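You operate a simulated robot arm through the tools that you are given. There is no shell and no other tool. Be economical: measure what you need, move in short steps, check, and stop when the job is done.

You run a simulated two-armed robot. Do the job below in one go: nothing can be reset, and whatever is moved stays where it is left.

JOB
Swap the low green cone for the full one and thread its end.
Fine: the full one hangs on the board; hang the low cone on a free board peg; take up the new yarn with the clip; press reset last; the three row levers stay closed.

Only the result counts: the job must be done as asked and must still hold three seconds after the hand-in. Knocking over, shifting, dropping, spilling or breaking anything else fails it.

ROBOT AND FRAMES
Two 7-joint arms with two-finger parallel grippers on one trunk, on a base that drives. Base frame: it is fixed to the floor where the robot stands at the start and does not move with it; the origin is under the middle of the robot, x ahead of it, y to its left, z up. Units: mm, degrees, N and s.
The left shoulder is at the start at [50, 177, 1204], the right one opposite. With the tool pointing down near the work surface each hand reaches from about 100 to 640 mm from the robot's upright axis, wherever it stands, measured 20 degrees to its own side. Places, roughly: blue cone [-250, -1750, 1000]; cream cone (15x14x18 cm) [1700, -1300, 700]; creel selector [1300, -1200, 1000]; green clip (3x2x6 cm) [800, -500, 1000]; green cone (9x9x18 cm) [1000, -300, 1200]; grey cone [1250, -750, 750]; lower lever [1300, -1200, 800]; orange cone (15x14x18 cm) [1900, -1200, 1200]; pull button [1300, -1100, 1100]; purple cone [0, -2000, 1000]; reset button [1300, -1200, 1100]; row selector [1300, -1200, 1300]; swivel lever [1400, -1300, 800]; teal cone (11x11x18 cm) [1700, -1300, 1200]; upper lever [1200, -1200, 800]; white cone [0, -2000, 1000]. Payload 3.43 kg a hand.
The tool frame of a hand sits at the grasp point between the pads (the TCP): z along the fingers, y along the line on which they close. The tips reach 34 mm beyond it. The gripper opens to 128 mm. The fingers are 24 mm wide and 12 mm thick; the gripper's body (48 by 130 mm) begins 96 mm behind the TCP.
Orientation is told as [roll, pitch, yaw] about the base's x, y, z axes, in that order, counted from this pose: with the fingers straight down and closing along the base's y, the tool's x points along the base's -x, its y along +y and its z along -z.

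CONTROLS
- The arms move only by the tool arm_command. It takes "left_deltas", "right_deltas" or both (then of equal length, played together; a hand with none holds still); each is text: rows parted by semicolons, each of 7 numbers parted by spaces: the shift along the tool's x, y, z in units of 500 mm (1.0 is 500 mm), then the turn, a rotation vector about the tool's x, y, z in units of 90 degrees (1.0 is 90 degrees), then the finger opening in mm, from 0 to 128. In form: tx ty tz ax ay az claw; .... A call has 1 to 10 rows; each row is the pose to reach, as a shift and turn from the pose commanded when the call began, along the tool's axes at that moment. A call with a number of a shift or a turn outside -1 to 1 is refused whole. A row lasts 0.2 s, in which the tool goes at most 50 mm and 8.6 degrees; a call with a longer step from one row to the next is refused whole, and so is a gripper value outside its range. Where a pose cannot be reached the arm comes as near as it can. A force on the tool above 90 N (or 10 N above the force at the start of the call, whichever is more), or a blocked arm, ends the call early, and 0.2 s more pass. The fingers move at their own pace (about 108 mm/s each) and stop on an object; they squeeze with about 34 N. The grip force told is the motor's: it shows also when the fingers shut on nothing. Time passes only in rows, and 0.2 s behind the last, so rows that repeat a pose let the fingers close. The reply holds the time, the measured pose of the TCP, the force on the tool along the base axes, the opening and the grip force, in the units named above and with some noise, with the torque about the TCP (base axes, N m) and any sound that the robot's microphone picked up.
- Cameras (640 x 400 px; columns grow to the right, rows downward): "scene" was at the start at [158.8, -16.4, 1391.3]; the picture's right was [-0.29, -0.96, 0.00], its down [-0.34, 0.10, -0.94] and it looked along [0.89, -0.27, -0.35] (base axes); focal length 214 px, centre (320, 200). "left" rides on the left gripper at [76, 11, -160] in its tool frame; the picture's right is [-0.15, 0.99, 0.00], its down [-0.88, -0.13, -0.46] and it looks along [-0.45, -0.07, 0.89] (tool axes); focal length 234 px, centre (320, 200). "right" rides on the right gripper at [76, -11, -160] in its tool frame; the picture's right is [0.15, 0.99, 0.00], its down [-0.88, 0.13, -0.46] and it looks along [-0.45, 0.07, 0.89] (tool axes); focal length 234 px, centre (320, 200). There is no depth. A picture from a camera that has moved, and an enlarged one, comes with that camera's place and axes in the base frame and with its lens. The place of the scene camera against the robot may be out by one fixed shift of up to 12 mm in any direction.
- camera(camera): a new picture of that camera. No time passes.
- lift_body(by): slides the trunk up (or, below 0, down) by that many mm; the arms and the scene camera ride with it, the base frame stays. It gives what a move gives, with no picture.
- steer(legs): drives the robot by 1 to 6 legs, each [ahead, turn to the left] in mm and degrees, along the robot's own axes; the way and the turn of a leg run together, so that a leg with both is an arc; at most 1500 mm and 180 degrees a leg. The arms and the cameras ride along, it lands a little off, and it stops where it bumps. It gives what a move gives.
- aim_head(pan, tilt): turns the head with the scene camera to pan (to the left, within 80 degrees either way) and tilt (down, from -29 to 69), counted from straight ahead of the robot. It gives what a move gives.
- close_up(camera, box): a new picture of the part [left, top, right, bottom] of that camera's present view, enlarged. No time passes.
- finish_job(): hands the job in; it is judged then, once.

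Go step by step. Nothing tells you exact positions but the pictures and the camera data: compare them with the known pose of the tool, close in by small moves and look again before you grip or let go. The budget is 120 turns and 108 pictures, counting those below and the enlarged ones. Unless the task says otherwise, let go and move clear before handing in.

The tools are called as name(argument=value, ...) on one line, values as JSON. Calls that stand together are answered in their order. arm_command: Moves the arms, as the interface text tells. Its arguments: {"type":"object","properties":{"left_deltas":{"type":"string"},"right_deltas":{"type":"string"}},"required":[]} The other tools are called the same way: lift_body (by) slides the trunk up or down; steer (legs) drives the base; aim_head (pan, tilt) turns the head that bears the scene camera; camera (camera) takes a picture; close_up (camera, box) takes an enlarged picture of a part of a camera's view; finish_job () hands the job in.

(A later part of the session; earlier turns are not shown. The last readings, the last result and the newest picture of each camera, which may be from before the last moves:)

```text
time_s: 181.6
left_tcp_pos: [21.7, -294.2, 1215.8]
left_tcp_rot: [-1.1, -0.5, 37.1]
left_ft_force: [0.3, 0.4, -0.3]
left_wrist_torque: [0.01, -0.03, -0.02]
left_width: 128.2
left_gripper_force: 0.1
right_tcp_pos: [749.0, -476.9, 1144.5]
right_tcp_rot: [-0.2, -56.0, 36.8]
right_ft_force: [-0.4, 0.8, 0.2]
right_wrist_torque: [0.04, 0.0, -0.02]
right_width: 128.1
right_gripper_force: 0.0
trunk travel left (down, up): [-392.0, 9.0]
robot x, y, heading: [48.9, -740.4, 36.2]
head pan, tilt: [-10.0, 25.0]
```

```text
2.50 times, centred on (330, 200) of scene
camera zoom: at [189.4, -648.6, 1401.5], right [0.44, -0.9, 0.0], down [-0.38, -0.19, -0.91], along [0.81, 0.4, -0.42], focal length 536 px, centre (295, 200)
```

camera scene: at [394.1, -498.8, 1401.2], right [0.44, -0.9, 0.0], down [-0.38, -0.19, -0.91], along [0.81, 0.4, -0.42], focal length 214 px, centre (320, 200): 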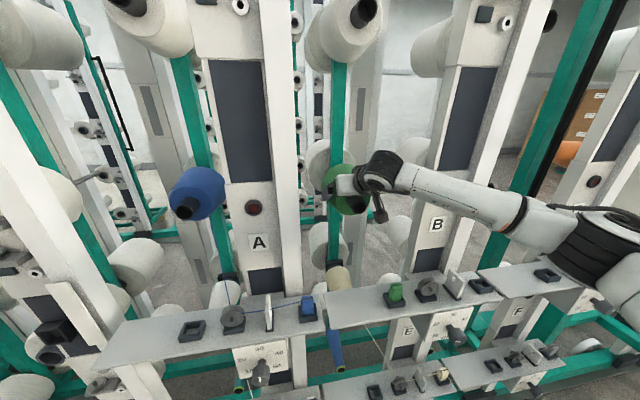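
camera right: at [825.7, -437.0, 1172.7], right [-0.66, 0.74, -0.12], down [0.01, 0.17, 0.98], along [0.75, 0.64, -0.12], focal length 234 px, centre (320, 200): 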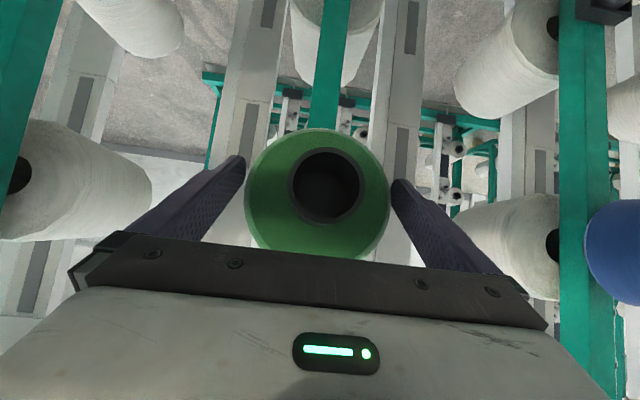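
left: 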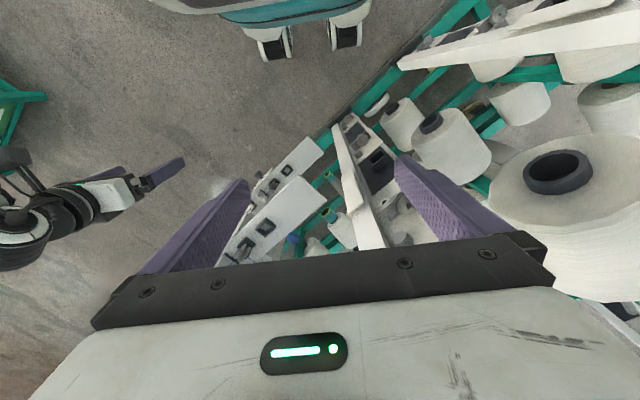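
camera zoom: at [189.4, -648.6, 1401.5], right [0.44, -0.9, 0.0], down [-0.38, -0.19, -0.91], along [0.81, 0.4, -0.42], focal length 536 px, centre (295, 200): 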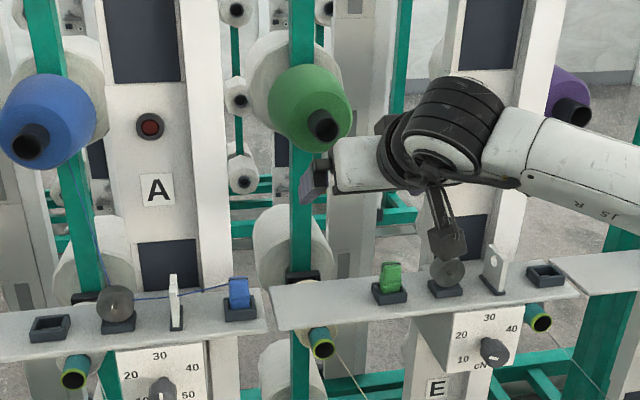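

The full cone is seated like its neighbours. Station A shows the path: cone nose → tension disc → eyelet → clip in the right socket. I'll bring the right hand to a downward pose for gripping the green clip.

arm_command(right_deltas="0.025 -0.01 -0.0615 0 0.078 0 128;0.05 -0.02 -0.123 0 0.156 0 128;0.075 -0.03 -0.1845 0 0.233 0 128;0.1 -0.04 -0.246 0 0.311 0 128;0.125 -0.05 -0.3075 0 0.389 0 128;0.15 -0.06 -0.369 0 0.467 0 100;0.175 -0.07 -0.4305 0 0.545 0 80;0.2 -0.08 -0.492 0 0.622 0 70;0.2 -0.08 -0.492 0 0.622 0 60")

close_up(camera="scene", box=[200, 200, 330, 290])

close_up(camera="scene", box=[310, 140, 440, 260])

```text
time_s: 183.6
left_tcp_pos: [21.9, -294.3, 1215.2]
left_tcp_rot: [-1.0, -0.3, 37.1]
left_ft_force: [0.2, -0.4, 0.0]
left_wrist_torque: [-0.01, -0.01, 0.01]
left_width: 128.2
left_gripper_force: 0.0
right_tcp_pos: [566.0, -665.0, 1199.6]
right_tcp_rot: [-0.1, 0.2, 36.7]
right_ft_force: [0.4, 0.2, 0.0]
right_wrist_torque: [-0.04, 0.0, -0.03]
right_width: 60.2
right_gripper_force: 0.1
trunk travel left (down, up): [-392.0, 9.0]
robot x, y, heading: [51.1, -744.5, 36.1]
head pan, tilt: [-10.0, 25.0]
```

```text
4.44 times, centred on (265, 245) of scene
camera zoom: at [190.3, -648.0, 1401.3], right [0.44, -0.9, 0.0], down [-0.38, -0.19, -0.91], along [0.81, 0.4, -0.42], focal length 953 px, centre (564, 0)
```

zoom: 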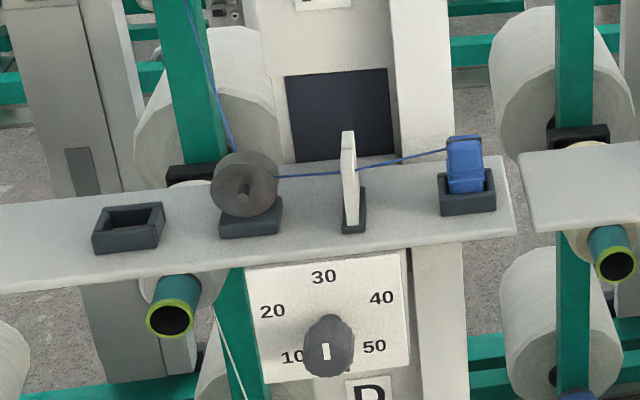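

```text
3.33 times, centred on (375, 200) of scene
camera zoom: at [190.3, -648.0, 1401.3], right [0.44, -0.9, 0.0], down [-0.38, -0.19, -0.91], along [0.81, 0.4, -0.42], focal length 715 px, centre (137, 200)
```

zoom: 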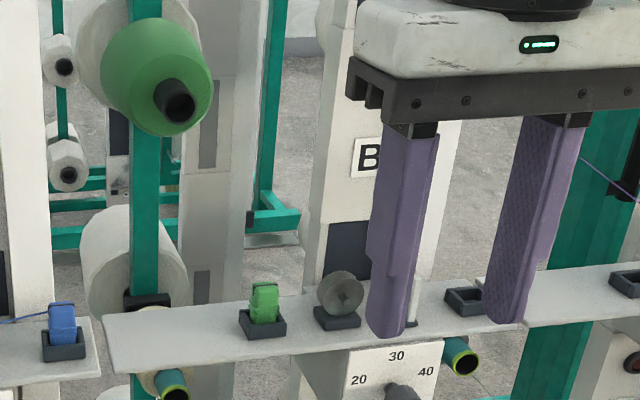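

The eyelet stands edge-on between disc and clip. I'll drive in so the hand is above the green clip and look with the wrist camera.

steer(legs=[[280, 0]])

camera(camera="right")

close_up(camera="scene", box=[280, 200, 500, 380])

```text
time_s: 185.6
left_tcp_pos: [248.5, -127.9, 1215.0]
left_tcp_rot: [-1.1, -0.4, 37.1]
left_ft_force: [0.2, -0.2, -1.2]
left_wrist_torque: [0.02, 0.01, 0.03]
left_width: 127.9
left_gripper_force: 0.0
right_tcp_pos: [792.6, -497.3, 1200.4]
right_tcp_rot: [-0.1, 0.1, 36.7]
right_ft_force: [0.1, -0.5, 0.4]
right_wrist_torque: [-0.02, 0.05, -0.01]
right_width: 60.0
right_gripper_force: 0.1
trunk travel left (down, up): [-392.0, 9.0]
robot x, y, heading: [283.3, -573.8, 36.5]
head pan, tilt: [-10.0, 25.0]
```

```text
21 pictures are left
camera right: at [738.4, -550.7, 1358.8], right [-0.71, 0.7, 0.0], down [0.63, 0.63, 0.45], along [0.32, 0.32, -0.89], focal length 234 px, centre (320, 200)
```

right: 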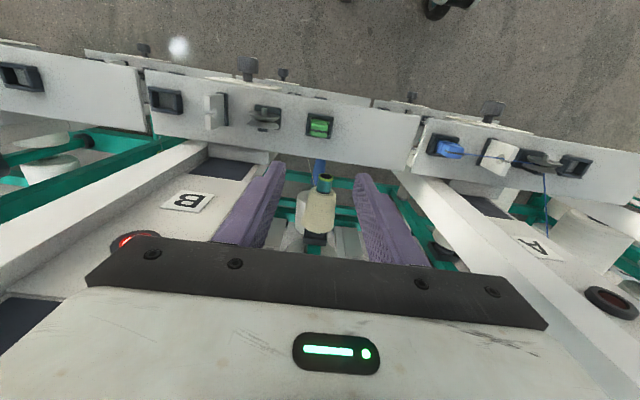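

```text
2.22 times, centred on (390, 290) of scene
camera zoom: at [417.3, -481.2, 1401.3], right [0.44, -0.9, 0.0], down [-0.38, -0.19, -0.91], along [0.81, 0.4, -0.42], focal length 477 px, centre (164, 0)
```

zoom: 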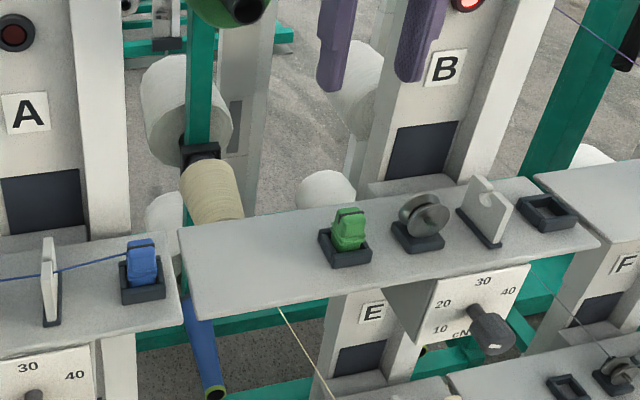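

The picture shows the whole layout: clip, disc pair (82 mm to the right), notched eyelet (148 mm) and the free socket (229 mm). I'll descend over the clip and refine.

arm_command(right_deltas="0.01 0 0.075 0 0 0 60;0.02 0 0.15 0 0 0 60;0.03 -0.002 0.22 0 0 0 60;0.03 -0.002 0.22 0 0 0 60")

camera(camera="right")

```text
time_s: 186.6
left_tcp_pos: [246.7, -128.2, 1213.7]
left_tcp_rot: [-1.0, -0.4, 37.1]
left_ft_force: [0.3, 0.0, 0.0]
left_wrist_torque: [0.02, 0.01, -0.01]
left_width: 128.2
left_gripper_force: 0.1
right_tcp_pos: [781.2, -507.9, 1090.6]
right_tcp_rot: [0.0, -0.1, 36.7]
right_ft_force: [-0.5, -0.1, -0.9]
right_wrist_torque: [0.0, -0.04, -0.05]
right_width: 59.8
right_gripper_force: 0.1
trunk travel left (down, up): [-392.0, 9.0]
robot x, y, heading: [275.7, -574.2, 36.3]
head pan, tilt: [-10.0, 25.0]
```

```text
19 pictures are left
camera right: at [726.8, -561.6, 1249.9], right [-0.71, 0.7, 0.0], down [0.63, 0.63, 0.46], along [0.32, 0.32, -0.89], focal length 234 px, centre (320, 200)
```

right: 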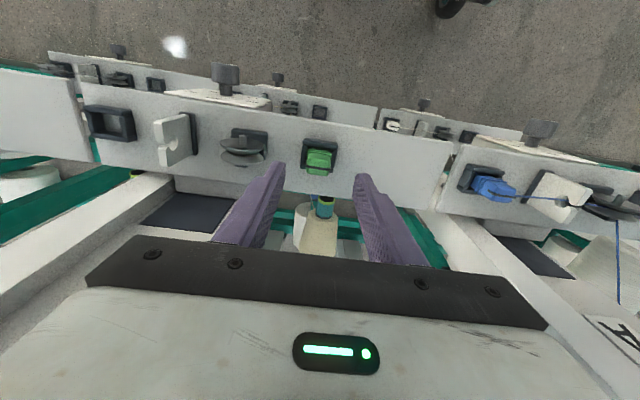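

The clip top is at n≈322, z≈1023, centred laterally. I'll descend and grip it.

arm_command(right_deltas="0.005 -0.001 0.05 0 0 0 60;0.01 -0.001 0.1 0 0 0 60;0.01 -0.001 0.155 0 0 0 60;0.01 -0.001 0.155 0 0 0 40;0.01 -0.001 0.155 0 0 0 15;0.01 -0.001 0.155 0 0 0 5;0.01 -0.001 0.155 0 0 0 5")

camera(camera="right")

```text
time_s: 188.2
left_tcp_pos: [247.5, -128.6, 1213.9]
left_tcp_rot: [-1.1, -0.4, 37.1]
left_ft_force: [-0.2, 0.0, 0.3]
left_wrist_torque: [-0.01, 0.02, -0.01]
left_width: 128.2
left_gripper_force: 0.0
right_tcp_pos: [779.4, -510.2, 1011.7]
right_tcp_rot: [-0.1, 0.0, 36.6]
right_ft_force: [1.1, -1.9, -3.6]
right_wrist_torque: [0.38, -0.77, -0.35]
right_width: 40.0
right_gripper_force: 45.2
trunk travel left (down, up): [-392.0, 9.0]
robot x, y, heading: [277.3, -574.8, 36.1]
head pan, tilt: [-10.0, 25.0]
```

```text
18 pictures are left
camera right: at [724.9, -564.6, 1170.3], right [-0.71, 0.71, 0.0], down [0.63, 0.63, 0.46], along [0.32, 0.32, -0.89], focal length 234 px, centre (320, 200)
```

right: 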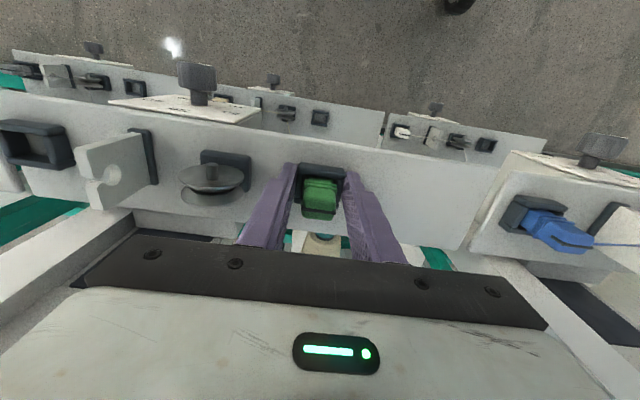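

The fingers closed on the 40 mm socket rim rather than the clip. I'll open, raise about 18 mm and re-grip on the clip alone.

arm_command(right_deltas="0 0 0 0 0 0 60;0 0 0 0 0 0 60;0 0 -0.036 0 0 0 60;0 0 -0.036 0 0 0 30;0 0 -0.036 0 0 0 5;0 0 -0.036 0 0 0 5;0 0 -0.036 0 0 0 5")

```text
time_s: 189.8
left_tcp_pos: [247.5, -128.4, 1214.9]
left_tcp_rot: [-1.0, -0.3, 37.2]
left_ft_force: [-0.6, -1.2, -0.6]
left_wrist_torque: [-0.01, -0.01, 0.02]
left_width: 127.7
left_gripper_force: 0.1
right_tcp_pos: [779.9, -510.1, 1027.8]
right_tcp_rot: [-0.1, 0.0, 36.8]
right_ft_force: [0.9, -0.8, -0.5]
right_wrist_torque: [-0.06, -0.03, -0.09]
right_width: 22.8
right_gripper_force: 34.3
trunk travel left (down, up): [-392.0, 9.0]
robot x, y, heading: [280.7, -576.2, 36.2]
head pan, tilt: [-10.0, 25.0]
```

Now it holds the clip at 22.8 mm. I'll lift it out and look.

arm_command(right_deltas="0 0 -0.06 0 0 0 5;0 0 -0.14 0 0 0 5;0 0 -0.22 0 0 0 5;0 0 -0.25 0 0 0 5")

close_up(camera="scene", box=[280, 120, 500, 320])

```text
time_s: 190.8
left_tcp_pos: [249.0, -129.4, 1215.1]
left_tcp_rot: [-1.1, -0.5, 37.0]
left_ft_force: [0.0, -0.6, 1.0]
left_wrist_torque: [-0.03, -0.01, -0.01]
left_width: 128.1
left_gripper_force: 0.1
right_tcp_pos: [777.2, -510.1, 1155.3]
right_tcp_rot: [-0.2, 0.1, 36.8]
right_ft_force: [-0.9, 0.2, -0.1]
right_wrist_torque: [0.02, 0.02, 0.02]
right_width: 22.9
right_gripper_force: 33.7
trunk travel left (down, up): [-392.0, 9.0]
robot x, y, heading: [282.2, -571.8, 35.9]
head pan, tilt: [-10.0, 25.0]
```

```text
2.00 times, centred on (390, 220) of scene
camera zoom: at [416.9, -481.5, 1401.3], right [0.44, -0.9, 0.0], down [-0.38, -0.19, -0.91], along [0.81, 0.4, -0.42], focal length 429 px, centre (180, 160)
```

zoom: 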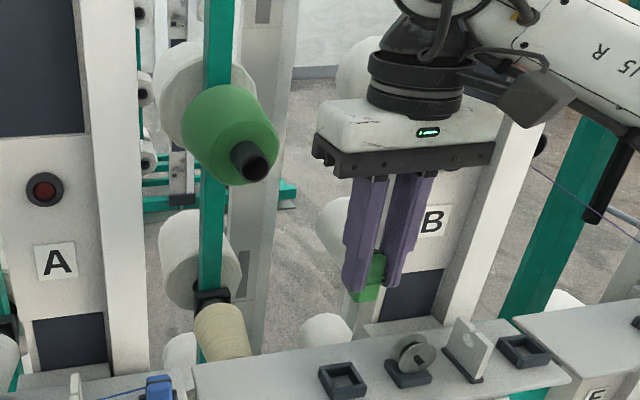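

The clip is in the hand and hangs about 30 mm below the fingertips. I'll tilt the hand 45° so the forearm stays clear of post B, and bring the clip to the full cone's nose.

arm_command(right_deltas="-0.03 0.014 -0.03 0 -0.083 0 5;-0.06 0.028 -0.06 0 -0.167 0 5;-0.09 0.042 -0.09 0 -0.25 0 5;-0.13 0.056 -0.09 0 -0.333 0 5;-0.16 0.07 -0.09 0 -0.417 0 5;-0.194 0.084 -0.09 0 -0.5 0 5;-0.244 0.084 -0.077 0 -0.5 0 5;-0.294 0.084 -0.064 0 -0.5 0 5;-0.294 0.084 -0.064 0 -0.5 0 5")

camera(camera="right")

close_up(camera="scene", box=[280, 120, 500, 320])

```text
time_s: 192.8
left_tcp_pos: [248.7, -128.0, 1215.3]
left_tcp_rot: [-1.0, -0.5, 37.1]
left_ft_force: [0.2, 0.0, -0.3]
left_wrist_torque: [0.02, -0.02, 0.0]
left_width: 128.1
left_gripper_force: 0.0
right_tcp_pos: [870.0, -388.3, 1187.5]
right_tcp_rot: [-0.1, -45.1, 36.9]
right_ft_force: [-0.2, 0.4, -1.1]
right_wrist_torque: [0.0, -0.05, 0.02]
right_width: 22.8
right_gripper_force: 33.9
trunk travel left (down, up): [-392.0, 9.0]
robot x, y, heading: [278.3, -575.2, 36.5]
head pan, tilt: [-10.0, 25.0]
```

```text
16 pictures are left
camera right: at [743.3, -495.3, 1246.6], right [-0.68, 0.73, -0.11], down [0.16, 0.29, 0.94], along [0.72, 0.62, -0.31], focal length 234 px, centre (320, 200)
```

right: 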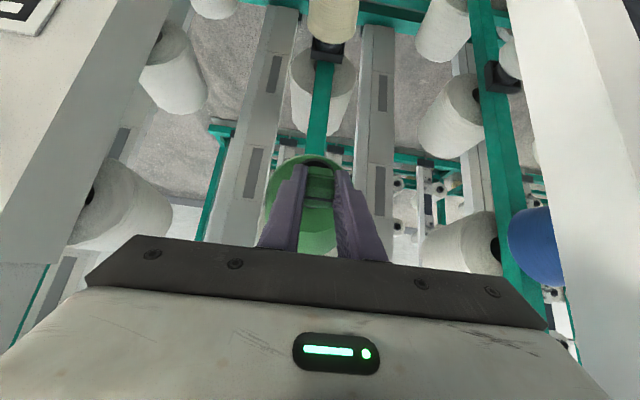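

```text
2.00 times, centred on (390, 220) of scene
camera zoom: at [416.7, -481.8, 1401.4], right [0.44, -0.9, 0.0], down [-0.38, -0.19, -0.91], along [0.81, 0.4, -0.42], focal length 429 px, centre (180, 160)
```

zoom: 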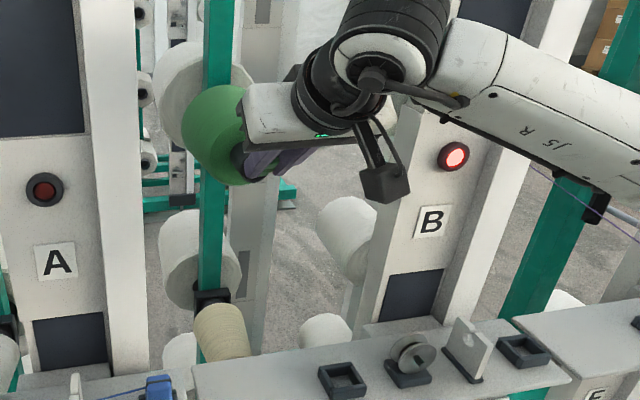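

The clip is right at the nose. I'll close the last ~12 mm gently, hold briefly, then draw back and see whether yarn follows.

arm_command(right_deltas="-0.008 0 0.008 0 0 0 5;-0.017 0 0.017 0 0 0 5;-0.017 0 0.017 0 0 0 5;-0.017 0 0.017 0 0 0 5")

arm_command(right_deltas="0.04 0 -0.04 0 0 0 5;0.09 -0.03 -0.09 0 0 0 5;0.14 -0.06 -0.12 0 0 0 5;0.18 -0.1 -0.14 0 0 0 5")

close_up(camera="scene", box=[280, 120, 500, 320])

```text
time_s: 193.8
left_tcp_pos: [246.9, -129.7, 1213.9]
left_tcp_rot: [-1.0, -0.6, 37.1]
left_ft_force: [0.7, -0.3, -0.4]
left_wrist_torque: [0.03, 0.0, -0.03]
left_width: 128.0
left_gripper_force: 0.1
right_tcp_pos: [876.5, -381.2, 1189.5]
right_tcp_rot: [0.0, -44.9, 37.0]
right_ft_force: [-14.6, -10.5, 2.3]
right_wrist_torque: [-0.28, 0.36, 0.01]
right_width: 22.6
right_gripper_force: 34.1
trunk travel left (down, up): [-392.0, 9.0]
robot x, y, heading: [276.4, -573.1, 36.6]
head pan, tilt: [-10.0, 25.0]
```

```text
time_s: 194.8
left_tcp_pos: [248.0, -129.6, 1215.8]
left_tcp_rot: [-1.0, -0.4, 37.1]
left_ft_force: [-0.7, 0.3, -0.1]
left_wrist_torque: [0.02, 0.0, 0.02]
left_width: 128.0
left_gripper_force: 0.0
right_tcp_pos: [818.9, -489.1, 1174.7]
right_tcp_rot: [-0.1, -44.9, 36.8]
right_ft_force: [0.1, -0.4, -0.6]
right_wrist_torque: [0.01, -0.01, 0.02]
right_width: 22.6
right_gripper_force: 34.2
trunk travel left (down, up): [-392.0, 9.0]
robot x, y, heading: [278.6, -577.0, 36.2]
head pan, tilt: [-10.0, 25.0]
```

```text
2.00 times, centred on (390, 220) of scene
camera zoom: at [416.8, -482.4, 1401.5], right [0.44, -0.9, 0.0], down [-0.38, -0.19, -0.91], along [0.81, 0.4, -0.42], focal length 429 px, centre (180, 160)
```

zoom: 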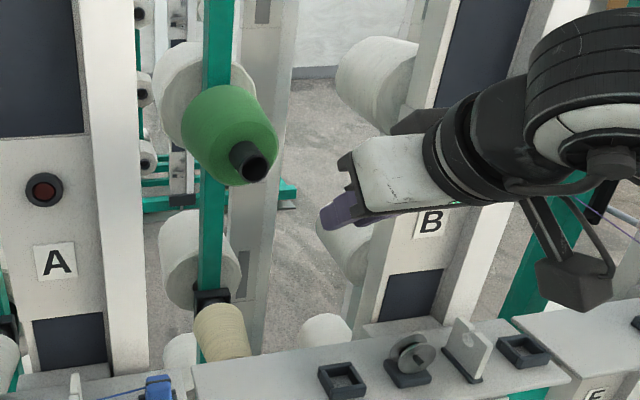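

The contact was light and the cone stayed put, but no yarn is evident from here. I'll check with the wrist camera.

close_up(camera="right", box=[200, 80, 520, 280])

```text
2.00 times, centred on (360, 180) of right
camera zoom: at [691.6, -597.0, 1234.0], right [-0.68, 0.73, -0.1], down [0.16, 0.29, 0.94], along [0.72, 0.62, -0.31], focal length 468 px, centre (240, 240)
```

zoom: 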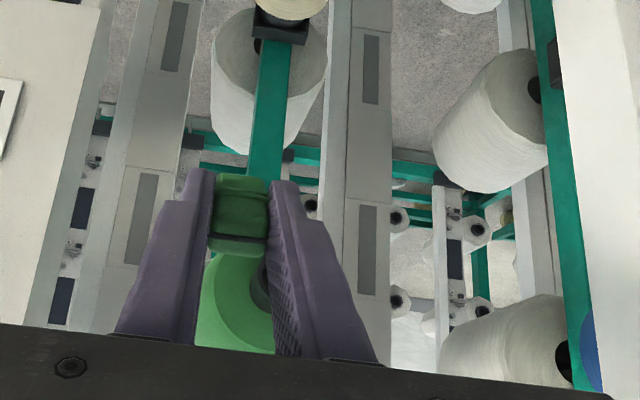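

On station A the yarn is held at the clip's top, which is between my fingertips. So it's the upper part of the clip that must come to the cone's nose. I'll bring the TCP itself close in front of the nose at a steeper angle.

arm_command(right_deltas="-0.016 0.033 0.04 0 0.056 0 5;-0.033 0.066 0.08 0 0.111 0 5;-0.049 0.1 0.12 0 0.167 0 5;-0.1 0.1 0.17 0 0.167 0 5;-0.135 0.1 0.207 0 0.167 0 5;-0.147 0.1 0.218 0 0.167 0 5;-0.147 0.1 0.218 0 0.167 0 5")

close_up(camera="right", box=[200, 80, 520, 280])

```text
time_s: 196.4
left_tcp_pos: [248.7, -126.9, 1215.1]
left_tcp_rot: [-1.0, -0.5, 37.1]
left_ft_force: [0.1, -0.8, -0.2]
left_wrist_torque: [0.03, -0.01, 0.02]
left_width: 127.9
left_gripper_force: 0.1
right_tcp_pos: [891.2, -372.0, 1149.4]
right_tcp_rot: [-0.2, -29.9, 36.8]
right_ft_force: [0.8, -0.3, -0.5]
right_wrist_torque: [0.03, -0.01, -0.01]
right_width: 22.8
right_gripper_force: 34.1
trunk travel left (down, up): [-392.0, 9.0]
robot x, y, heading: [279.8, -576.7, 36.4]
head pan, tilt: [-10.0, 25.0]
```

```text
2.00 times, centred on (360, 180) of right
camera zoom: at [782.3, -467.0, 1248.0], right [-0.69, 0.72, -0.07], down [0.35, 0.43, 0.83], along [0.63, 0.55, -0.55], focal length 468 px, centre (240, 240)
```

zoom: 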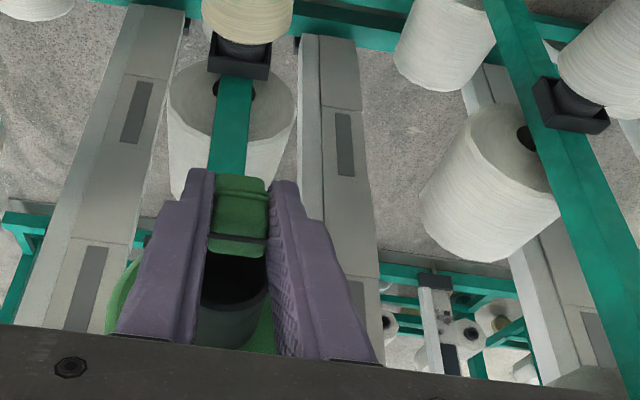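

The clip's jaw is directly in front of the tube opening. I'll nudge 10 mm closer, hold, then retreat a bit and check for yarn.

arm_command(right_deltas="-0.009 0 0.005 0 0 0 5;-0.017 0 0.01 0 0 0 5;-0.017 0 0.01 0 0 0 5;0.02 0 -0.01 0 0 0 5;0.09 0 -0.04 0 0 0 5;0.16 0 -0.08 0 0 0 5;0.2 -0.04 -0.1 0 0 0 5;0.2 -0.1 -0.1 0 0 0 5")

close_up(camera="scene", box=[280, 120, 500, 320])

```text
time_s: 198.2
left_tcp_pos: [247.8, -130.0, 1215.1]
left_tcp_rot: [-1.0, -0.4, 37.1]
left_ft_force: [0.6, -0.9, -0.4]
left_wrist_torque: [0.01, 0.02, 0.01]
left_width: 128.1
left_gripper_force: 0.1
right_tcp_pos: [831.5, -477.2, 1142.0]
right_tcp_rot: [-0.1, -29.9, 37.0]
right_ft_force: [0.3, 0.2, -0.7]
right_wrist_torque: [0.01, 0.04, -0.01]
right_width: 22.8
right_gripper_force: 34.6
trunk travel left (down, up): [-392.0, 9.0]
robot x, y, heading: [281.5, -574.3, 36.5]
head pan, tilt: [-10.0, 25.0]
```

```text
2.00 times, centred on (390, 220) of scene
camera zoom: at [417.0, -482.0, 1401.4], right [0.44, -0.9, 0.0], down [-0.38, -0.19, -0.91], along [0.81, 0.4, -0.42], focal length 429 px, centre (180, 160)
```

zoom: 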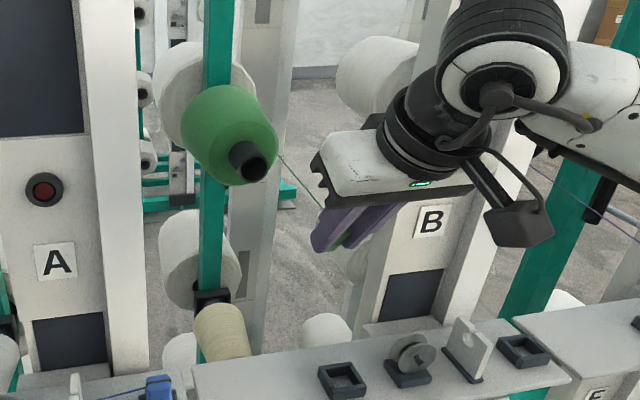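

A thin green yarn now runs from the cone to the clip, so it is taken up. To lay it into the disc gap, I'll carry the clip to the front-right of the disc so the straight yarn sweeps down into the disc from above.

arm_command(right_deltas="0.062 -0.045 -0.02 0 0.056 0 5;0.124 -0.09 -0.04 0 0.111 0 5;0.187 -0.136 -0.06 0 0.167 0 5;0.249 -0.181 -0.08 0 0.222 0 5;0.311 -0.226 -0.1 0 0.278 0 5;0.373 -0.272 -0.118 0 0.333 0 5;0.373 -0.272 -0.118 0 0.333 0 5")

close_up(camera="scene", box=[300, 160, 560, 360])

```text
time_s: 199.8
left_tcp_pos: [247.4, -129.6, 1214.8]
left_tcp_rot: [-1.0, -0.4, 37.0]
left_ft_force: [0.2, 0.4, 0.3]
left_wrist_torque: [-0.02, -0.03, 0.02]
left_width: 128.0
left_gripper_force: 0.0
right_tcp_pos: [761.1, -704.5, 1100.0]
right_tcp_rot: [0.0, 0.1, 36.8]
right_ft_force: [0.2, -0.4, 0.0]
right_wrist_torque: [-0.02, 0.01, 0.01]
right_width: 22.6
right_gripper_force: 33.4
trunk travel left (down, up): [-392.0, 9.0]
robot x, y, heading: [281.6, -573.2, 36.3]
head pan, tilt: [-10.0, 25.0]
```

```text
2.00 times, centred on (430, 260) of scene
camera zoom: at [417.0, -481.2, 1401.3], right [0.44, -0.9, 0.0], down [-0.38, -0.19, -0.91], along [0.81, 0.4, -0.42], focal length 429 px, centre (100, 80)
```

zoom: 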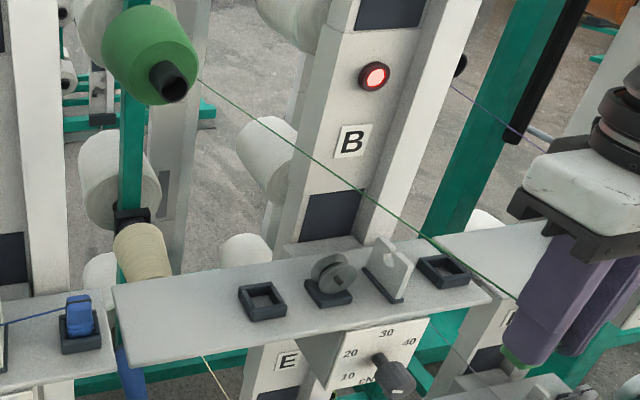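

The yarn is clearly visible and straight. I'll line it up over the disc gap and lower the clip in front of the shelf so the yarn sinks between the discs.

arm_command(right_deltas="-0.017 0.029 0 0 0 0 5;-0.034 0.058 0 0 0 0 5;-0.034 0.058 0.07 0 0 0 5;-0.034 0.058 0.14 0 0 0 5;-0.034 0.058 0.2 0 0 0 5;-0.034 0.058 0.25 0 0 0 5;-0.034 0.058 0.3 0 0 0 5;-0.034 0.058 0.3 0 0 0 5")

close_up(camera="scene", box=[320, 180, 540, 360])

```text
time_s: 201.6
left_tcp_pos: [247.3, -128.0, 1215.1]
left_tcp_rot: [-1.0, -0.4, 37.1]
left_ft_force: [0.0, 0.4, 0.3]
left_wrist_torque: [-0.02, 0.02, -0.04]
left_width: 128.3
left_gripper_force: 0.0
right_tcp_pos: [755.5, -668.6, 948.7]
right_tcp_rot: [-0.1, 0.0, 36.8]
right_ft_force: [0.0, -0.3, 0.1]
right_wrist_torque: [0.0, -0.03, 0.02]
right_width: 22.6
right_gripper_force: 34.3
trunk travel left (down, up): [-392.0, 9.0]
robot x, y, heading: [277.6, -574.8, 36.4]
head pan, tilt: [-10.0, 25.0]
```

```text
2.22 times, centred on (430, 270) of scene
camera zoom: at [416.7, -481.5, 1401.4], right [0.44, -0.9, 0.0], down [-0.38, -0.19, -0.91], along [0.81, 0.4, -0.42], focal length 477 px, centre (76, 44)
```

zoom: 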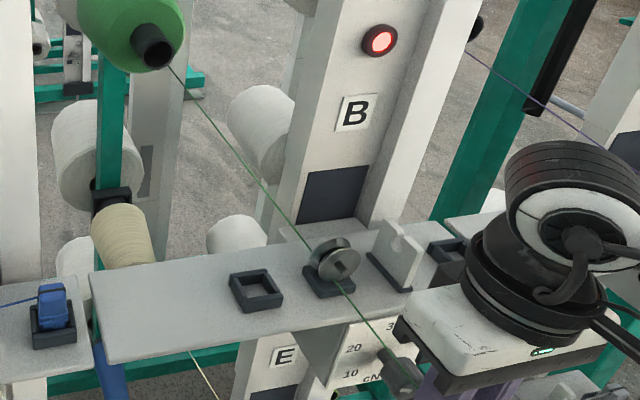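

The yarn now runs down into the disc pair. I'll move the clip right in front of the shelf past the knob, then raise it, and check that the yarn stays bent at the disc.

arm_command(right_deltas="0.01 -0.08 0 0 0 0 5;0.01 -0.16 0 0 0 0 5;0.01 -0.235 -0.02 0 0 0 5;0.01 -0.235 -0.11 0 0 0 5;0.01 -0.235 -0.2 0 0 0 5;0.01 -0.235 -0.28 0 0 0 5;0.01 -0.235 -0.28 0 0 0 5")

close_up(camera="scene", box=[320, 160, 560, 340])

```text
time_s: 203.2
left_tcp_pos: [247.3, -128.7, 1215.6]
left_tcp_rot: [-1.0, -0.4, 37.1]
left_ft_force: [-0.4, 0.2, -0.7]
left_wrist_torque: [0.04, 0.01, 0.02]
left_width: 127.9
left_gripper_force: 0.1
right_tcp_pos: [823.2, -768.5, 1090.2]
right_tcp_rot: [-0.2, 0.0, 36.8]
right_ft_force: [0.5, -0.4, -0.2]
right_wrist_torque: [0.01, 0.01, -0.01]
right_width: 22.6
right_gripper_force: 33.7
trunk travel left (down, up): [-392.0, 9.0]
robot x, y, heading: [276.8, -576.8, 36.1]
head pan, tilt: [-10.0, 25.0]
```

```text
2.22 times, centred on (440, 250) of scene
camera zoom: at [417.0, -481.7, 1401.4], right [0.44, -0.9, 0.0], down [-0.38, -0.19, -0.91], along [0.81, 0.4, -0.42], focal length 477 px, centre (53, 89)
```

zoom: 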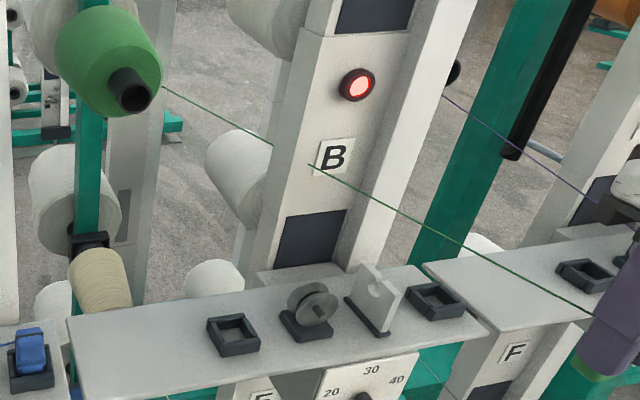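

The yarn pulled out straight again, so it wasn't captured. I'll sweep the yarn once more across the disc at low height, then lead the clip itself (tilted, very low) over the disc and eyelet from left to right.

arm_command(right_deltas="0 0.04 0.085 0 0 0 5;0 0.08 0.17 0 0 0 5;0 0.12 0.255 0 0 0 5;0 0.15 0.28 0 0 0 5;0 0.245 0.28 0 0 0 5;0 0.34 0.28 0 0 0 5;0 0.245 0.28 0 0 0 5;0 0.15 0.28 0 0 0 5;0 0.22 0.21 0 0 0 5;0 0.29 0.14 0 0 0 5")

arm_command(right_deltas="0 0 -0.08 0 -0.083 0 5;-0.02 0.02 -0.16 0 -0.167 0 5;-0.06 0.045 -0.16 0 -0.25 0 5;-0.1 0.07 -0.16 0 -0.333 0 5;-0.14 0.095 -0.15 0 -0.417 0 5;-0.18 0.12 -0.14 0 -0.5 0 5;-0.218 0.134 -0.13 0 -0.583 0 5;-0.218 0.134 -0.12 0 -0.667 0 5;-0.218 0.134 -0.12 0 -0.667 0 5")

close_up(camera="scene", box=[320, 160, 520, 320])

```text
time_s: 205.4
left_tcp_pos: [248.6, -127.1, 1213.8]
left_tcp_rot: [-0.9, -0.4, 37.1]
left_ft_force: [0.1, 0.0, 0.3]
left_wrist_torque: [-0.03, -0.03, 0.0]
left_width: 128.0
left_gripper_force: 0.0
right_tcp_pos: [733.9, -649.6, 1021.1]
right_tcp_rot: [-0.2, 0.1, 36.8]
right_ft_force: [0.0, -0.2, -0.3]
right_wrist_torque: [0.01, -0.03, -0.01]
right_width: 22.9
right_gripper_force: 34.3
trunk travel left (down, up): [-392.0, 9.0]
robot x, y, heading: [279.3, -575.1, 36.4]
head pan, tilt: [-10.0, 25.0]
```

```text
time_s: 207.4
left_tcp_pos: [247.2, -128.4, 1215.2]
left_tcp_rot: [-1.1, -0.4, 37.1]
left_ft_force: [0.1, 0.7, 0.5]
left_wrist_torque: [0.01, 0.01, -0.01]
left_width: 128.0
left_gripper_force: 0.0
right_tcp_pos: [823.6, -509.9, 1074.8]
right_tcp_rot: [-0.1, -60.1, 37.1]
right_ft_force: [-0.5, 0.1, -0.8]
right_wrist_torque: [0.02, -0.02, 0.03]
right_width: 22.5
right_gripper_force: 33.7
right hand out of reach, approached as far as the arm can: row 5, 6, 7, 8, 9
trunk travel left (down, up): [-392.0, 9.0]
robot x, y, heading: [274.7, -572.4, 36.4]
head pan, tilt: [-10.0, 25.0]
```

```text
2.50 times, centred on (420, 240) of scene
camera zoom: at [416.8, -481.3, 1401.3], right [0.44, -0.9, 0.0], down [-0.38, -0.19, -0.91], along [0.81, 0.4, -0.42], focal length 536 px, centre (70, 100)
```

zoom: 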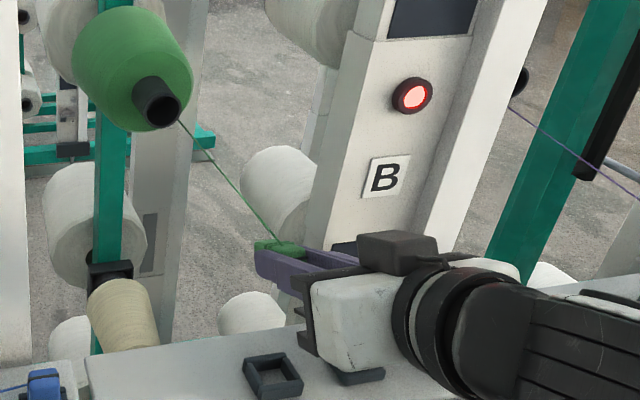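

The reach limit left the hand tilted too far forward. I'll ease to a 40° tilt with the clip low over the disc line, then pass slowly to the right over the disc and eyelet.

arm_command(right_deltas="0.016 0 -0.023 0 0.074 0 5;0.032 0 -0.047 0 0.148 0 5;0.047 0 -0.07 0 0.222 0 5;0.047 -0.06 -0.07 0 0.222 0 5;0.047 -0.12 -0.07 0 0.222 0 5;0.047 -0.18 -0.07 0 0.222 0 5;0.047 -0.24 -0.07 0 0.222 0 5;0.047 -0.31 -0.07 0 0.222 0 5;0.047 -0.38 -0.07 0 0.222 0 5;0.047 -0.41 -0.07 0 0.222 0 5")

close_up(camera="scene", box=[320, 160, 540, 340])

```text
time_s: 209.6
left_tcp_pos: [248.8, -129.1, 1215.2]
left_tcp_rot: [-0.9, -0.3, 37.1]
left_ft_force: [0.3, -0.5, 0.2]
left_wrist_torque: [0.04, 0.02, 0.0]
left_width: 127.9
left_gripper_force: 0.0
right_tcp_pos: [911.8, -700.3, 1072.9]
right_tcp_rot: [-0.1, -40.0, 36.8]
right_ft_force: [-0.8, -0.5, -0.3]
right_wrist_torque: [0.05, 0.01, 0.01]
right_width: 22.8
right_gripper_force: 33.9
trunk travel left (down, up): [-392.0, 9.0]
robot x, y, heading: [279.4, -574.9, 36.3]
head pan, tilt: [-10.0, 25.0]
```

```text
2.22 times, centred on (430, 250) of scene
camera zoom: at [417.8, -482.5, 1401.3], right [0.44, -0.9, 0.0], down [-0.38, -0.19, -0.91], along [0.81, 0.4, -0.42], focal length 477 px, centre (76, 89)
```

zoom: 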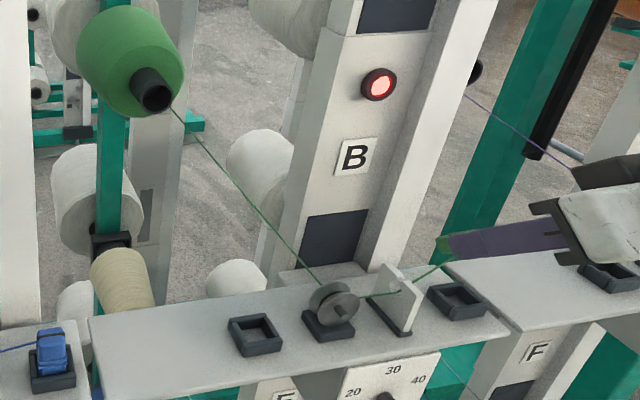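

The yarn now runs cone → disc → eyelet → clip. Next I'll straighten the hand above the right socket and look with the wrist camera.

arm_command(right_deltas="-0.025 0 -0.023 0 0.074 0 5;-0.05 0 -0.045 0 0.148 0 5;-0.075 -0.003 -0.068 0 0.222 0 5;-0.075 -0.003 -0.068 0 0.296 0 5;-0.075 -0.003 -0.068 0 0.37 0 5;-0.075 -0.003 -0.068 0 0.444 0 5;-0.075 -0.003 -0.068 0 0.444 0 5")

camera(camera="right")

```text
time_s: 211.2
left_tcp_pos: [247.5, -129.5, 1215.1]
left_tcp_rot: [-1.0, -0.4, 37.2]
left_ft_force: [-1.0, 0.6, 0.0]
left_wrist_torque: [-0.03, 0.02, 0.02]
left_width: 127.8
left_gripper_force: 0.2
right_tcp_pos: [918.5, -696.6, 1124.6]
right_tcp_rot: [-0.1, 0.0, 36.7]
right_ft_force: [-0.6, 0.2, -0.4]
right_wrist_torque: [0.02, -0.02, 0.0]
right_width: 22.9
right_gripper_force: 34.2
trunk travel left (down, up): [-392.0, 9.0]
robot x, y, heading: [279.6, -576.1, 36.4]
head pan, tilt: [-10.0, 25.0]
```

```text
5 pictures are left
camera right: at [864.5, -750.7, 1284.0], right [-0.71, 0.7, 0.0], down [0.63, 0.63, 0.46], along [0.32, 0.32, -0.89], focal length 234 px, centre (320, 200)
```

right: 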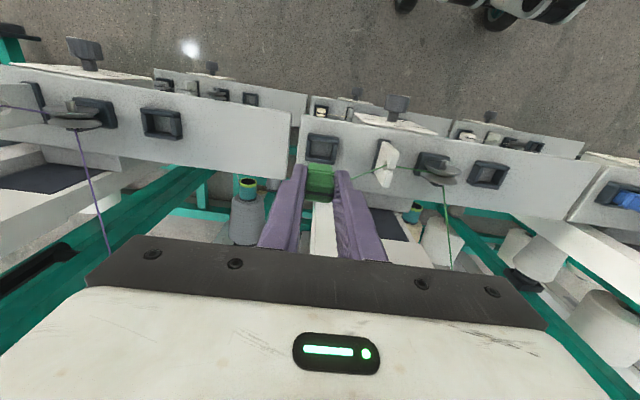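

From this view the socket sits 4 mm to the left of the clip's line. I'll correct that and descend to just inside the socket mouth, then read the force.

arm_command(right_deltas="0 0.008 0.05 0 0 0 5;0 0.008 0.1 0 0 0 5;0 0.008 0.145 0 0 0 5;0 0.008 0.16 0 0 0 5")

close_up(camera="right", box=[240, 120, 400, 240])

```text
time_s: 212.2
left_tcp_pos: [248.3, -128.4, 1215.7]
left_tcp_rot: [-1.0, -0.4, 37.1]
left_ft_force: [1.4, 0.0, 0.8]
left_wrist_torque: [0.01, -0.02, 0.03]
left_width: 128.0
left_gripper_force: 0.1
right_tcp_pos: [915.4, -693.5, 1041.8]
right_tcp_rot: [-0.2, 0.1, 36.8]
right_ft_force: [0.1, -0.5, 0.6]
right_wrist_torque: [-0.02, 0.03, 0.01]
right_width: 22.5
right_gripper_force: 33.3
trunk travel left (down, up): [-392.0, 9.0]
robot x, y, heading: [276.4, -573.1, 36.3]
head pan, tilt: [-10.0, 25.0]
```

```text
3.33 times, centred on (320, 180) of right
camera zoom: at [862.0, -747.8, 1202.5], right [-0.71, 0.7, 0.0], down [0.63, 0.63, 0.46], along [0.32, 0.32, -0.89], focal length 781 px, centre (320, 267)
```

zoom: 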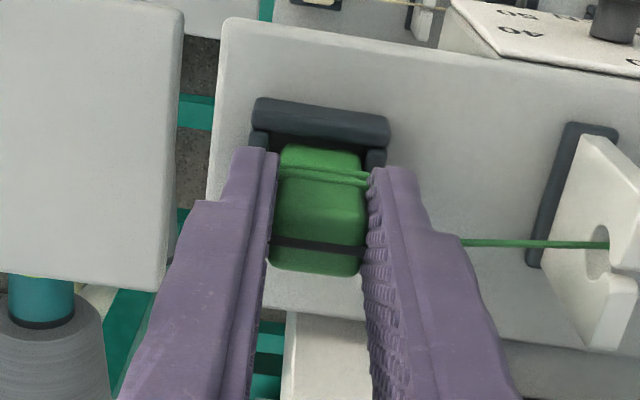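

The clip sits squarely over the socket opening. I'll lower it the last 14 mm.

arm_command(right_deltas="0 0 0.008 0 0 0 5;0 0 0.016 0 0 0 5;0 0 0.024 0 0 0 5;0 0 0.028 0 0 0 5")

```text
time_s: 213.2
left_tcp_pos: [246.0, -128.7, 1214.6]
left_tcp_rot: [-1.2, -0.6, 37.0]
left_ft_force: [-0.5, 0.1, -0.4]
left_wrist_torque: [0.01, -0.01, -0.03]
left_width: 128.0
left_gripper_force: 0.0
right_tcp_pos: [916.0, -693.4, 1034.4]
right_tcp_rot: [-0.2, -0.5, 36.8]
right_ft_force: [-0.3, -6.3, 26.9]
right_wrist_torque: [-0.22, -0.07, -0.01]
right_width: 23.1
right_gripper_force: 33.8
trunk travel left (down, up): [-392.0, 9.0]
robot x, y, heading: [278.6, -575.1, 36.1]
head pan, tilt: [-10.0, 25.0]
```

There's contact 6 mm too early with a small sideways push to the right. I'll lift slightly, shift 2.5 mm right and try again.

arm_command(right_deltas="0 0 -0.026 0 0 0 5;0.002 -0.005 -0.026 0 0 0 5;0.002 -0.005 -0.008 0 0 0 5;0.002 -0.005 0 0 0 0 5;0.002 -0.005 0 0 0 0 5")

```text
time_s: 214.4
left_tcp_pos: [246.2, -128.3, 1215.6]
left_tcp_rot: [-1.0, -0.5, 37.2]
left_ft_force: [0.0, 0.5, 0.0]
left_wrist_torque: [0.02, -0.01, 0.03]
left_width: 128.2
left_gripper_force: 0.1
right_tcp_pos: [917.2, -697.3, 1033.9]
right_tcp_rot: [-0.3, -0.5, 36.8]
right_ft_force: [-1.4, -9.3, 25.5]
right_wrist_torque: [-0.33, 0.11, -0.04]
right_width: 22.8
right_gripper_force: 34.2
trunk travel left (down, up): [-392.0, 9.0]
robot x, y, heading: [278.1, -573.7, 36.3]
head pan, tilt: [-10.0, 25.0]
```

Same contact, so I'll take one close look before adjusting.

close_up(camera="right", box=[240, 110, 400, 230])

```text
3.33 times, centred on (320, 170) of right
camera zoom: at [861.3, -750.9, 1193.2], right [-0.71, 0.7, -0.01], down [0.62, 0.63, 0.46], along [0.33, 0.32, -0.89], focal length 781 px, centre (320, 300)
```

zoom: 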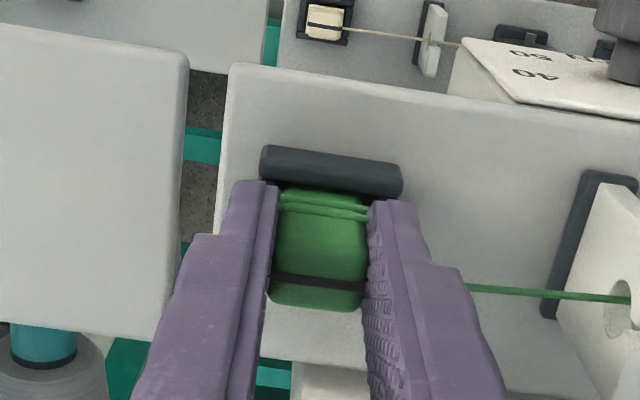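

The clip's lower end is already well inside the socket walls, so it is most likely bottoming. I'll relieve the preload, recentre 2 mm left, open gently and lift clear.

arm_command(right_deltas="0.001 0.003 -0.008 0 0 0 5;0.001 0.005 -0.01 0 0 0 5;0.001 0.005 -0.004 0 0 0 5;0.001 0.005 -0.004 0 0 0 5")

```text
time_s: 215.4
left_tcp_pos: [245.8, -128.3, 1215.1]
left_tcp_rot: [-1.0, -0.5, 37.0]
left_ft_force: [1.2, -0.2, 0.4]
left_wrist_torque: [0.01, 0.03, -0.04]
left_width: 127.9
left_gripper_force: 0.0
right_tcp_pos: [915.6, -694.1, 1033.7]
right_tcp_rot: [-0.3, -0.3, 36.8]
right_ft_force: [3.5, -6.5, 18.5]
right_wrist_torque: [-0.18, -0.24, -0.03]
right_width: 22.8
right_gripper_force: 33.9
trunk travel left (down, up): [-392.0, 9.0]
robot x, y, heading: [278.9, -574.5, 36.4]
head pan, tilt: [-10.0, 25.0]
```

The stop height is the same regardless of lateral position, so the clip is on the socket's bottom. I'll release and lift clear.

arm_command(right_deltas="0 0 0 0 0 0 30;0 0 0 0 0 0 45;0 0 0 0 0 0 55;0 0 -0.06 0 0 0 55;0 0 -0.14 0 0 0 55;0 0 -0.22 0 0 0 55;0.08 0 -0.26 0 0 0 55;0.16 0 -0.28 0 0 0 55")

close_up(camera="scene", box=[300, 160, 520, 340])

```text
time_s: 217.2
left_tcp_pos: [247.7, -128.2, 1216.0]
left_tcp_rot: [-0.9, -0.5, 37.1]
left_ft_force: [0.4, 0.0, -0.1]
left_wrist_torque: [-0.02, 0.01, -0.02]
left_width: 127.8
left_gripper_force: 0.1
right_tcp_pos: [852.6, -743.7, 1172.6]
right_tcp_rot: [0.0, -0.1, 36.9]
right_ft_force: [0.5, 0.3, 0.4]
right_wrist_torque: [-0.04, 0.03, 0.03]
right_width: 55.1
right_gripper_force: 0.1
trunk travel left (down, up): [-392.0, 9.0]
robot x, y, heading: [277.3, -574.5, 36.3]
head pan, tilt: [-10.0, 25.0]
```

```text
2.22 times, centred on (410, 250) of scene
camera zoom: at [416.6, -482.1, 1401.5], right [0.44, -0.9, 0.0], down [-0.38, -0.19, -0.91], along [0.81, 0.4, -0.42], focal length 477 px, centre (120, 89)
```

zoom: 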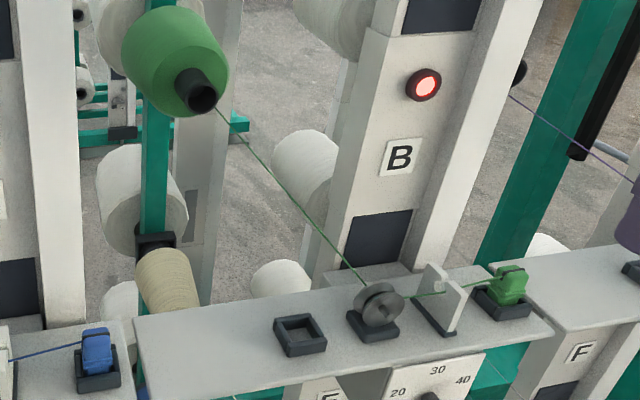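

The yarn path matches station A with the clip in the right socket. Last comes the reset button, estimated at [1365, −1178, 1130] from earlier views. I'll back out and drive along the aisle with the arm folded.

steer(legs=[[-265, 0], [0, -90.3], [944, 0], [0, 90]])

```text
time_s: 231.2
left_tcp_pos: [617.0, -1051.6, 1215.0]
left_tcp_rot: [-1.0, -0.5, 35.9]
left_ft_force: [1.2, -1.6, -0.6]
left_wrist_torque: [-0.01, -0.02, 0.0]
left_width: 128.0
left_gripper_force: 0.2
right_tcp_pos: [1207.8, -1678.9, 1174.7]
right_tcp_rot: [-0.1, 0.0, 35.5]
right_ft_force: [-0.1, -0.1, 0.4]
right_wrist_torque: [-0.01, 0.0, -0.03]
right_width: 54.9
right_gripper_force: 0.1
trunk travel left (down, up): [-392.0, 9.0]
robot x, y, heading: [636.3, -1493.5, 34.8]
head pan, tilt: [-10.0, 25.0]
```

I'm in place with lateral nearly right. I'll correct heading and bring the closed fingers to a forward-tilted pose in front of the panel.

steer(legs=[[0, 1.4]])

arm_command(right_deltas="-0.029 0.075 -0.014 0 -0.0625 0 30;-0.058 0.149 -0.028 0 -0.125 0 0;-0.088 0.224 -0.041 0 -0.1875 0 0;-0.117 0.298 -0.055 0 -0.25 0 0;-0.146 0.373 -0.069 0 -0.3125 0 0;-0.175 0.447 -0.083 0 -0.375 0 0;-0.205 0.522 -0.096 0 -0.4375 0 0;-0.234 0.596 -0.11 0 -0.5 0 0;-0.234 0.596 -0.11 0 -0.5 0 0")

arm_command(right_deltas="-0.03 0.002 0.083 0 -0.027 0 0;-0.06 0.004 0.166 0 -0.053 0 0;-0.09 0.006 0.248 0 -0.08 0 0;-0.12 0.008 0.331 0 -0.107 0 0;-0.151 0.01 0.414 0 -0.133 0 0;-0.151 0.01 0.414 0 -0.133 0 0")

camera(camera="right")

```text
time_s: 232.0
left_tcp_pos: [606.0, -1051.4, 1214.8]
left_tcp_rot: [-1.1, -0.4, 37.4]
left_ft_force: [0.2, 0.0, -0.5]
left_wrist_torque: [0.01, 0.02, -0.02]
left_width: 128.1
left_gripper_force: 0.0
right_tcp_pos: [1212.5, -1664.0, 1173.2]
right_tcp_rot: [-0.1, -0.2, 36.9]
right_ft_force: [0.2, -0.1, 0.3]
right_wrist_torque: [-0.02, 0.01, 0.02]
right_width: 55.3
right_gripper_force: 0.1
trunk travel left (down, up): [-392.0, 9.0]
robot x, y, heading: [636.1, -1501.0, 36.5]
head pan, tilt: [-10.0, 25.0]
```

```text
time_s: 234.0
left_tcp_pos: [606.5, -1052.4, 1214.4]
left_tcp_rot: [-0.9, -0.4, 37.3]
left_ft_force: [0.7, 0.7, 0.1]
left_wrist_torque: [0.01, -0.04, -0.03]
left_width: 128.1
left_gripper_force: 0.0
right_tcp_pos: [1126.4, -1357.7, 1228.2]
right_tcp_rot: [0.0, -45.0, 36.9]
right_ft_force: [-0.5, 0.1, -0.7]
right_wrist_torque: [0.01, -0.01, 0.03]
right_width: 0.0
right_gripper_force: 33.0
trunk travel left (down, up): [-392.0, 9.0]
robot x, y, heading: [640.0, -1500.2, 36.4]
head pan, tilt: [-10.0, 25.0]
```

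```text
time_s: 235.4
left_tcp_pos: [605.7, -1051.9, 1214.9]
left_tcp_rot: [-0.9, -0.4, 37.4]
left_ft_force: [0.5, 0.6, -0.2]
left_wrist_torque: [0.02, -0.02, -0.01]
left_width: 128.0
left_gripper_force: 0.0
right_tcp_pos: [1283.4, -1233.9, 1134.1]
right_tcp_rot: [-0.1, -57.1, 36.9]
right_ft_force: [-0.7, 0.1, 0.0]
right_wrist_torque: [0.0, 0.02, 0.03]
right_width: 0.0
right_gripper_force: 32.7
trunk travel left (down, up): [-392.0, 9.0]
robot x, y, heading: [639.7, -1493.7, 36.5]
head pan, tilt: [-10.0, 25.0]
```

```text
1 pictures are left
camera right: at [1149.7, -1347.2, 1157.1], right [-0.66, 0.74, -0.12], down [0.0, 0.16, 0.99], along [0.75, 0.65, -0.1], focal length 234 px, centre (320, 200)
```

right: 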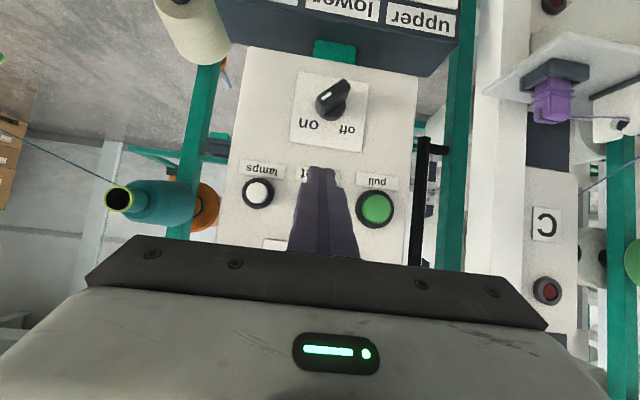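

The closed fingertips point right between "lamps" and "pull", at the reset button. I'll nudge 4 mm left and 5 mm up, then advance and watch the force.

arm_command(right_deltas="-0.008 0.008 -0.005 0 0 0 0;-0.03 0.008 0.028 0 0 0 0;-0.052 0.008 0.062 0 0 0 0;-0.062 0.008 0.079 0 0 0 0")

```text
time_s: 236.4
left_tcp_pos: [606.0, -1053.1, 1214.3]
left_tcp_rot: [-1.0, -0.4, 37.3]
left_ft_force: [-0.1, 0.9, 0.6]
left_wrist_torque: [-0.01, -0.01, -0.02]
left_width: 128.1
left_gripper_force: 0.2
right_tcp_pos: [1312.5, -1226.6, 1144.5]
right_tcp_rot: [-0.1, -57.0, 37.0]
right_ft_force: [0.4, -0.4, 0.7]
right_wrist_torque: [0.0, 0.01, 0.01]
right_width: 0.2
right_gripper_force: 33.2
right hand out of reach, approached as far as the arm can: row 2, 3, 4
trunk travel left (down, up): [-392.0, 9.0]
robot x, y, heading: [637.6, -1497.8, 36.4]
head pan, tilt: [-10.0, 25.0]
```

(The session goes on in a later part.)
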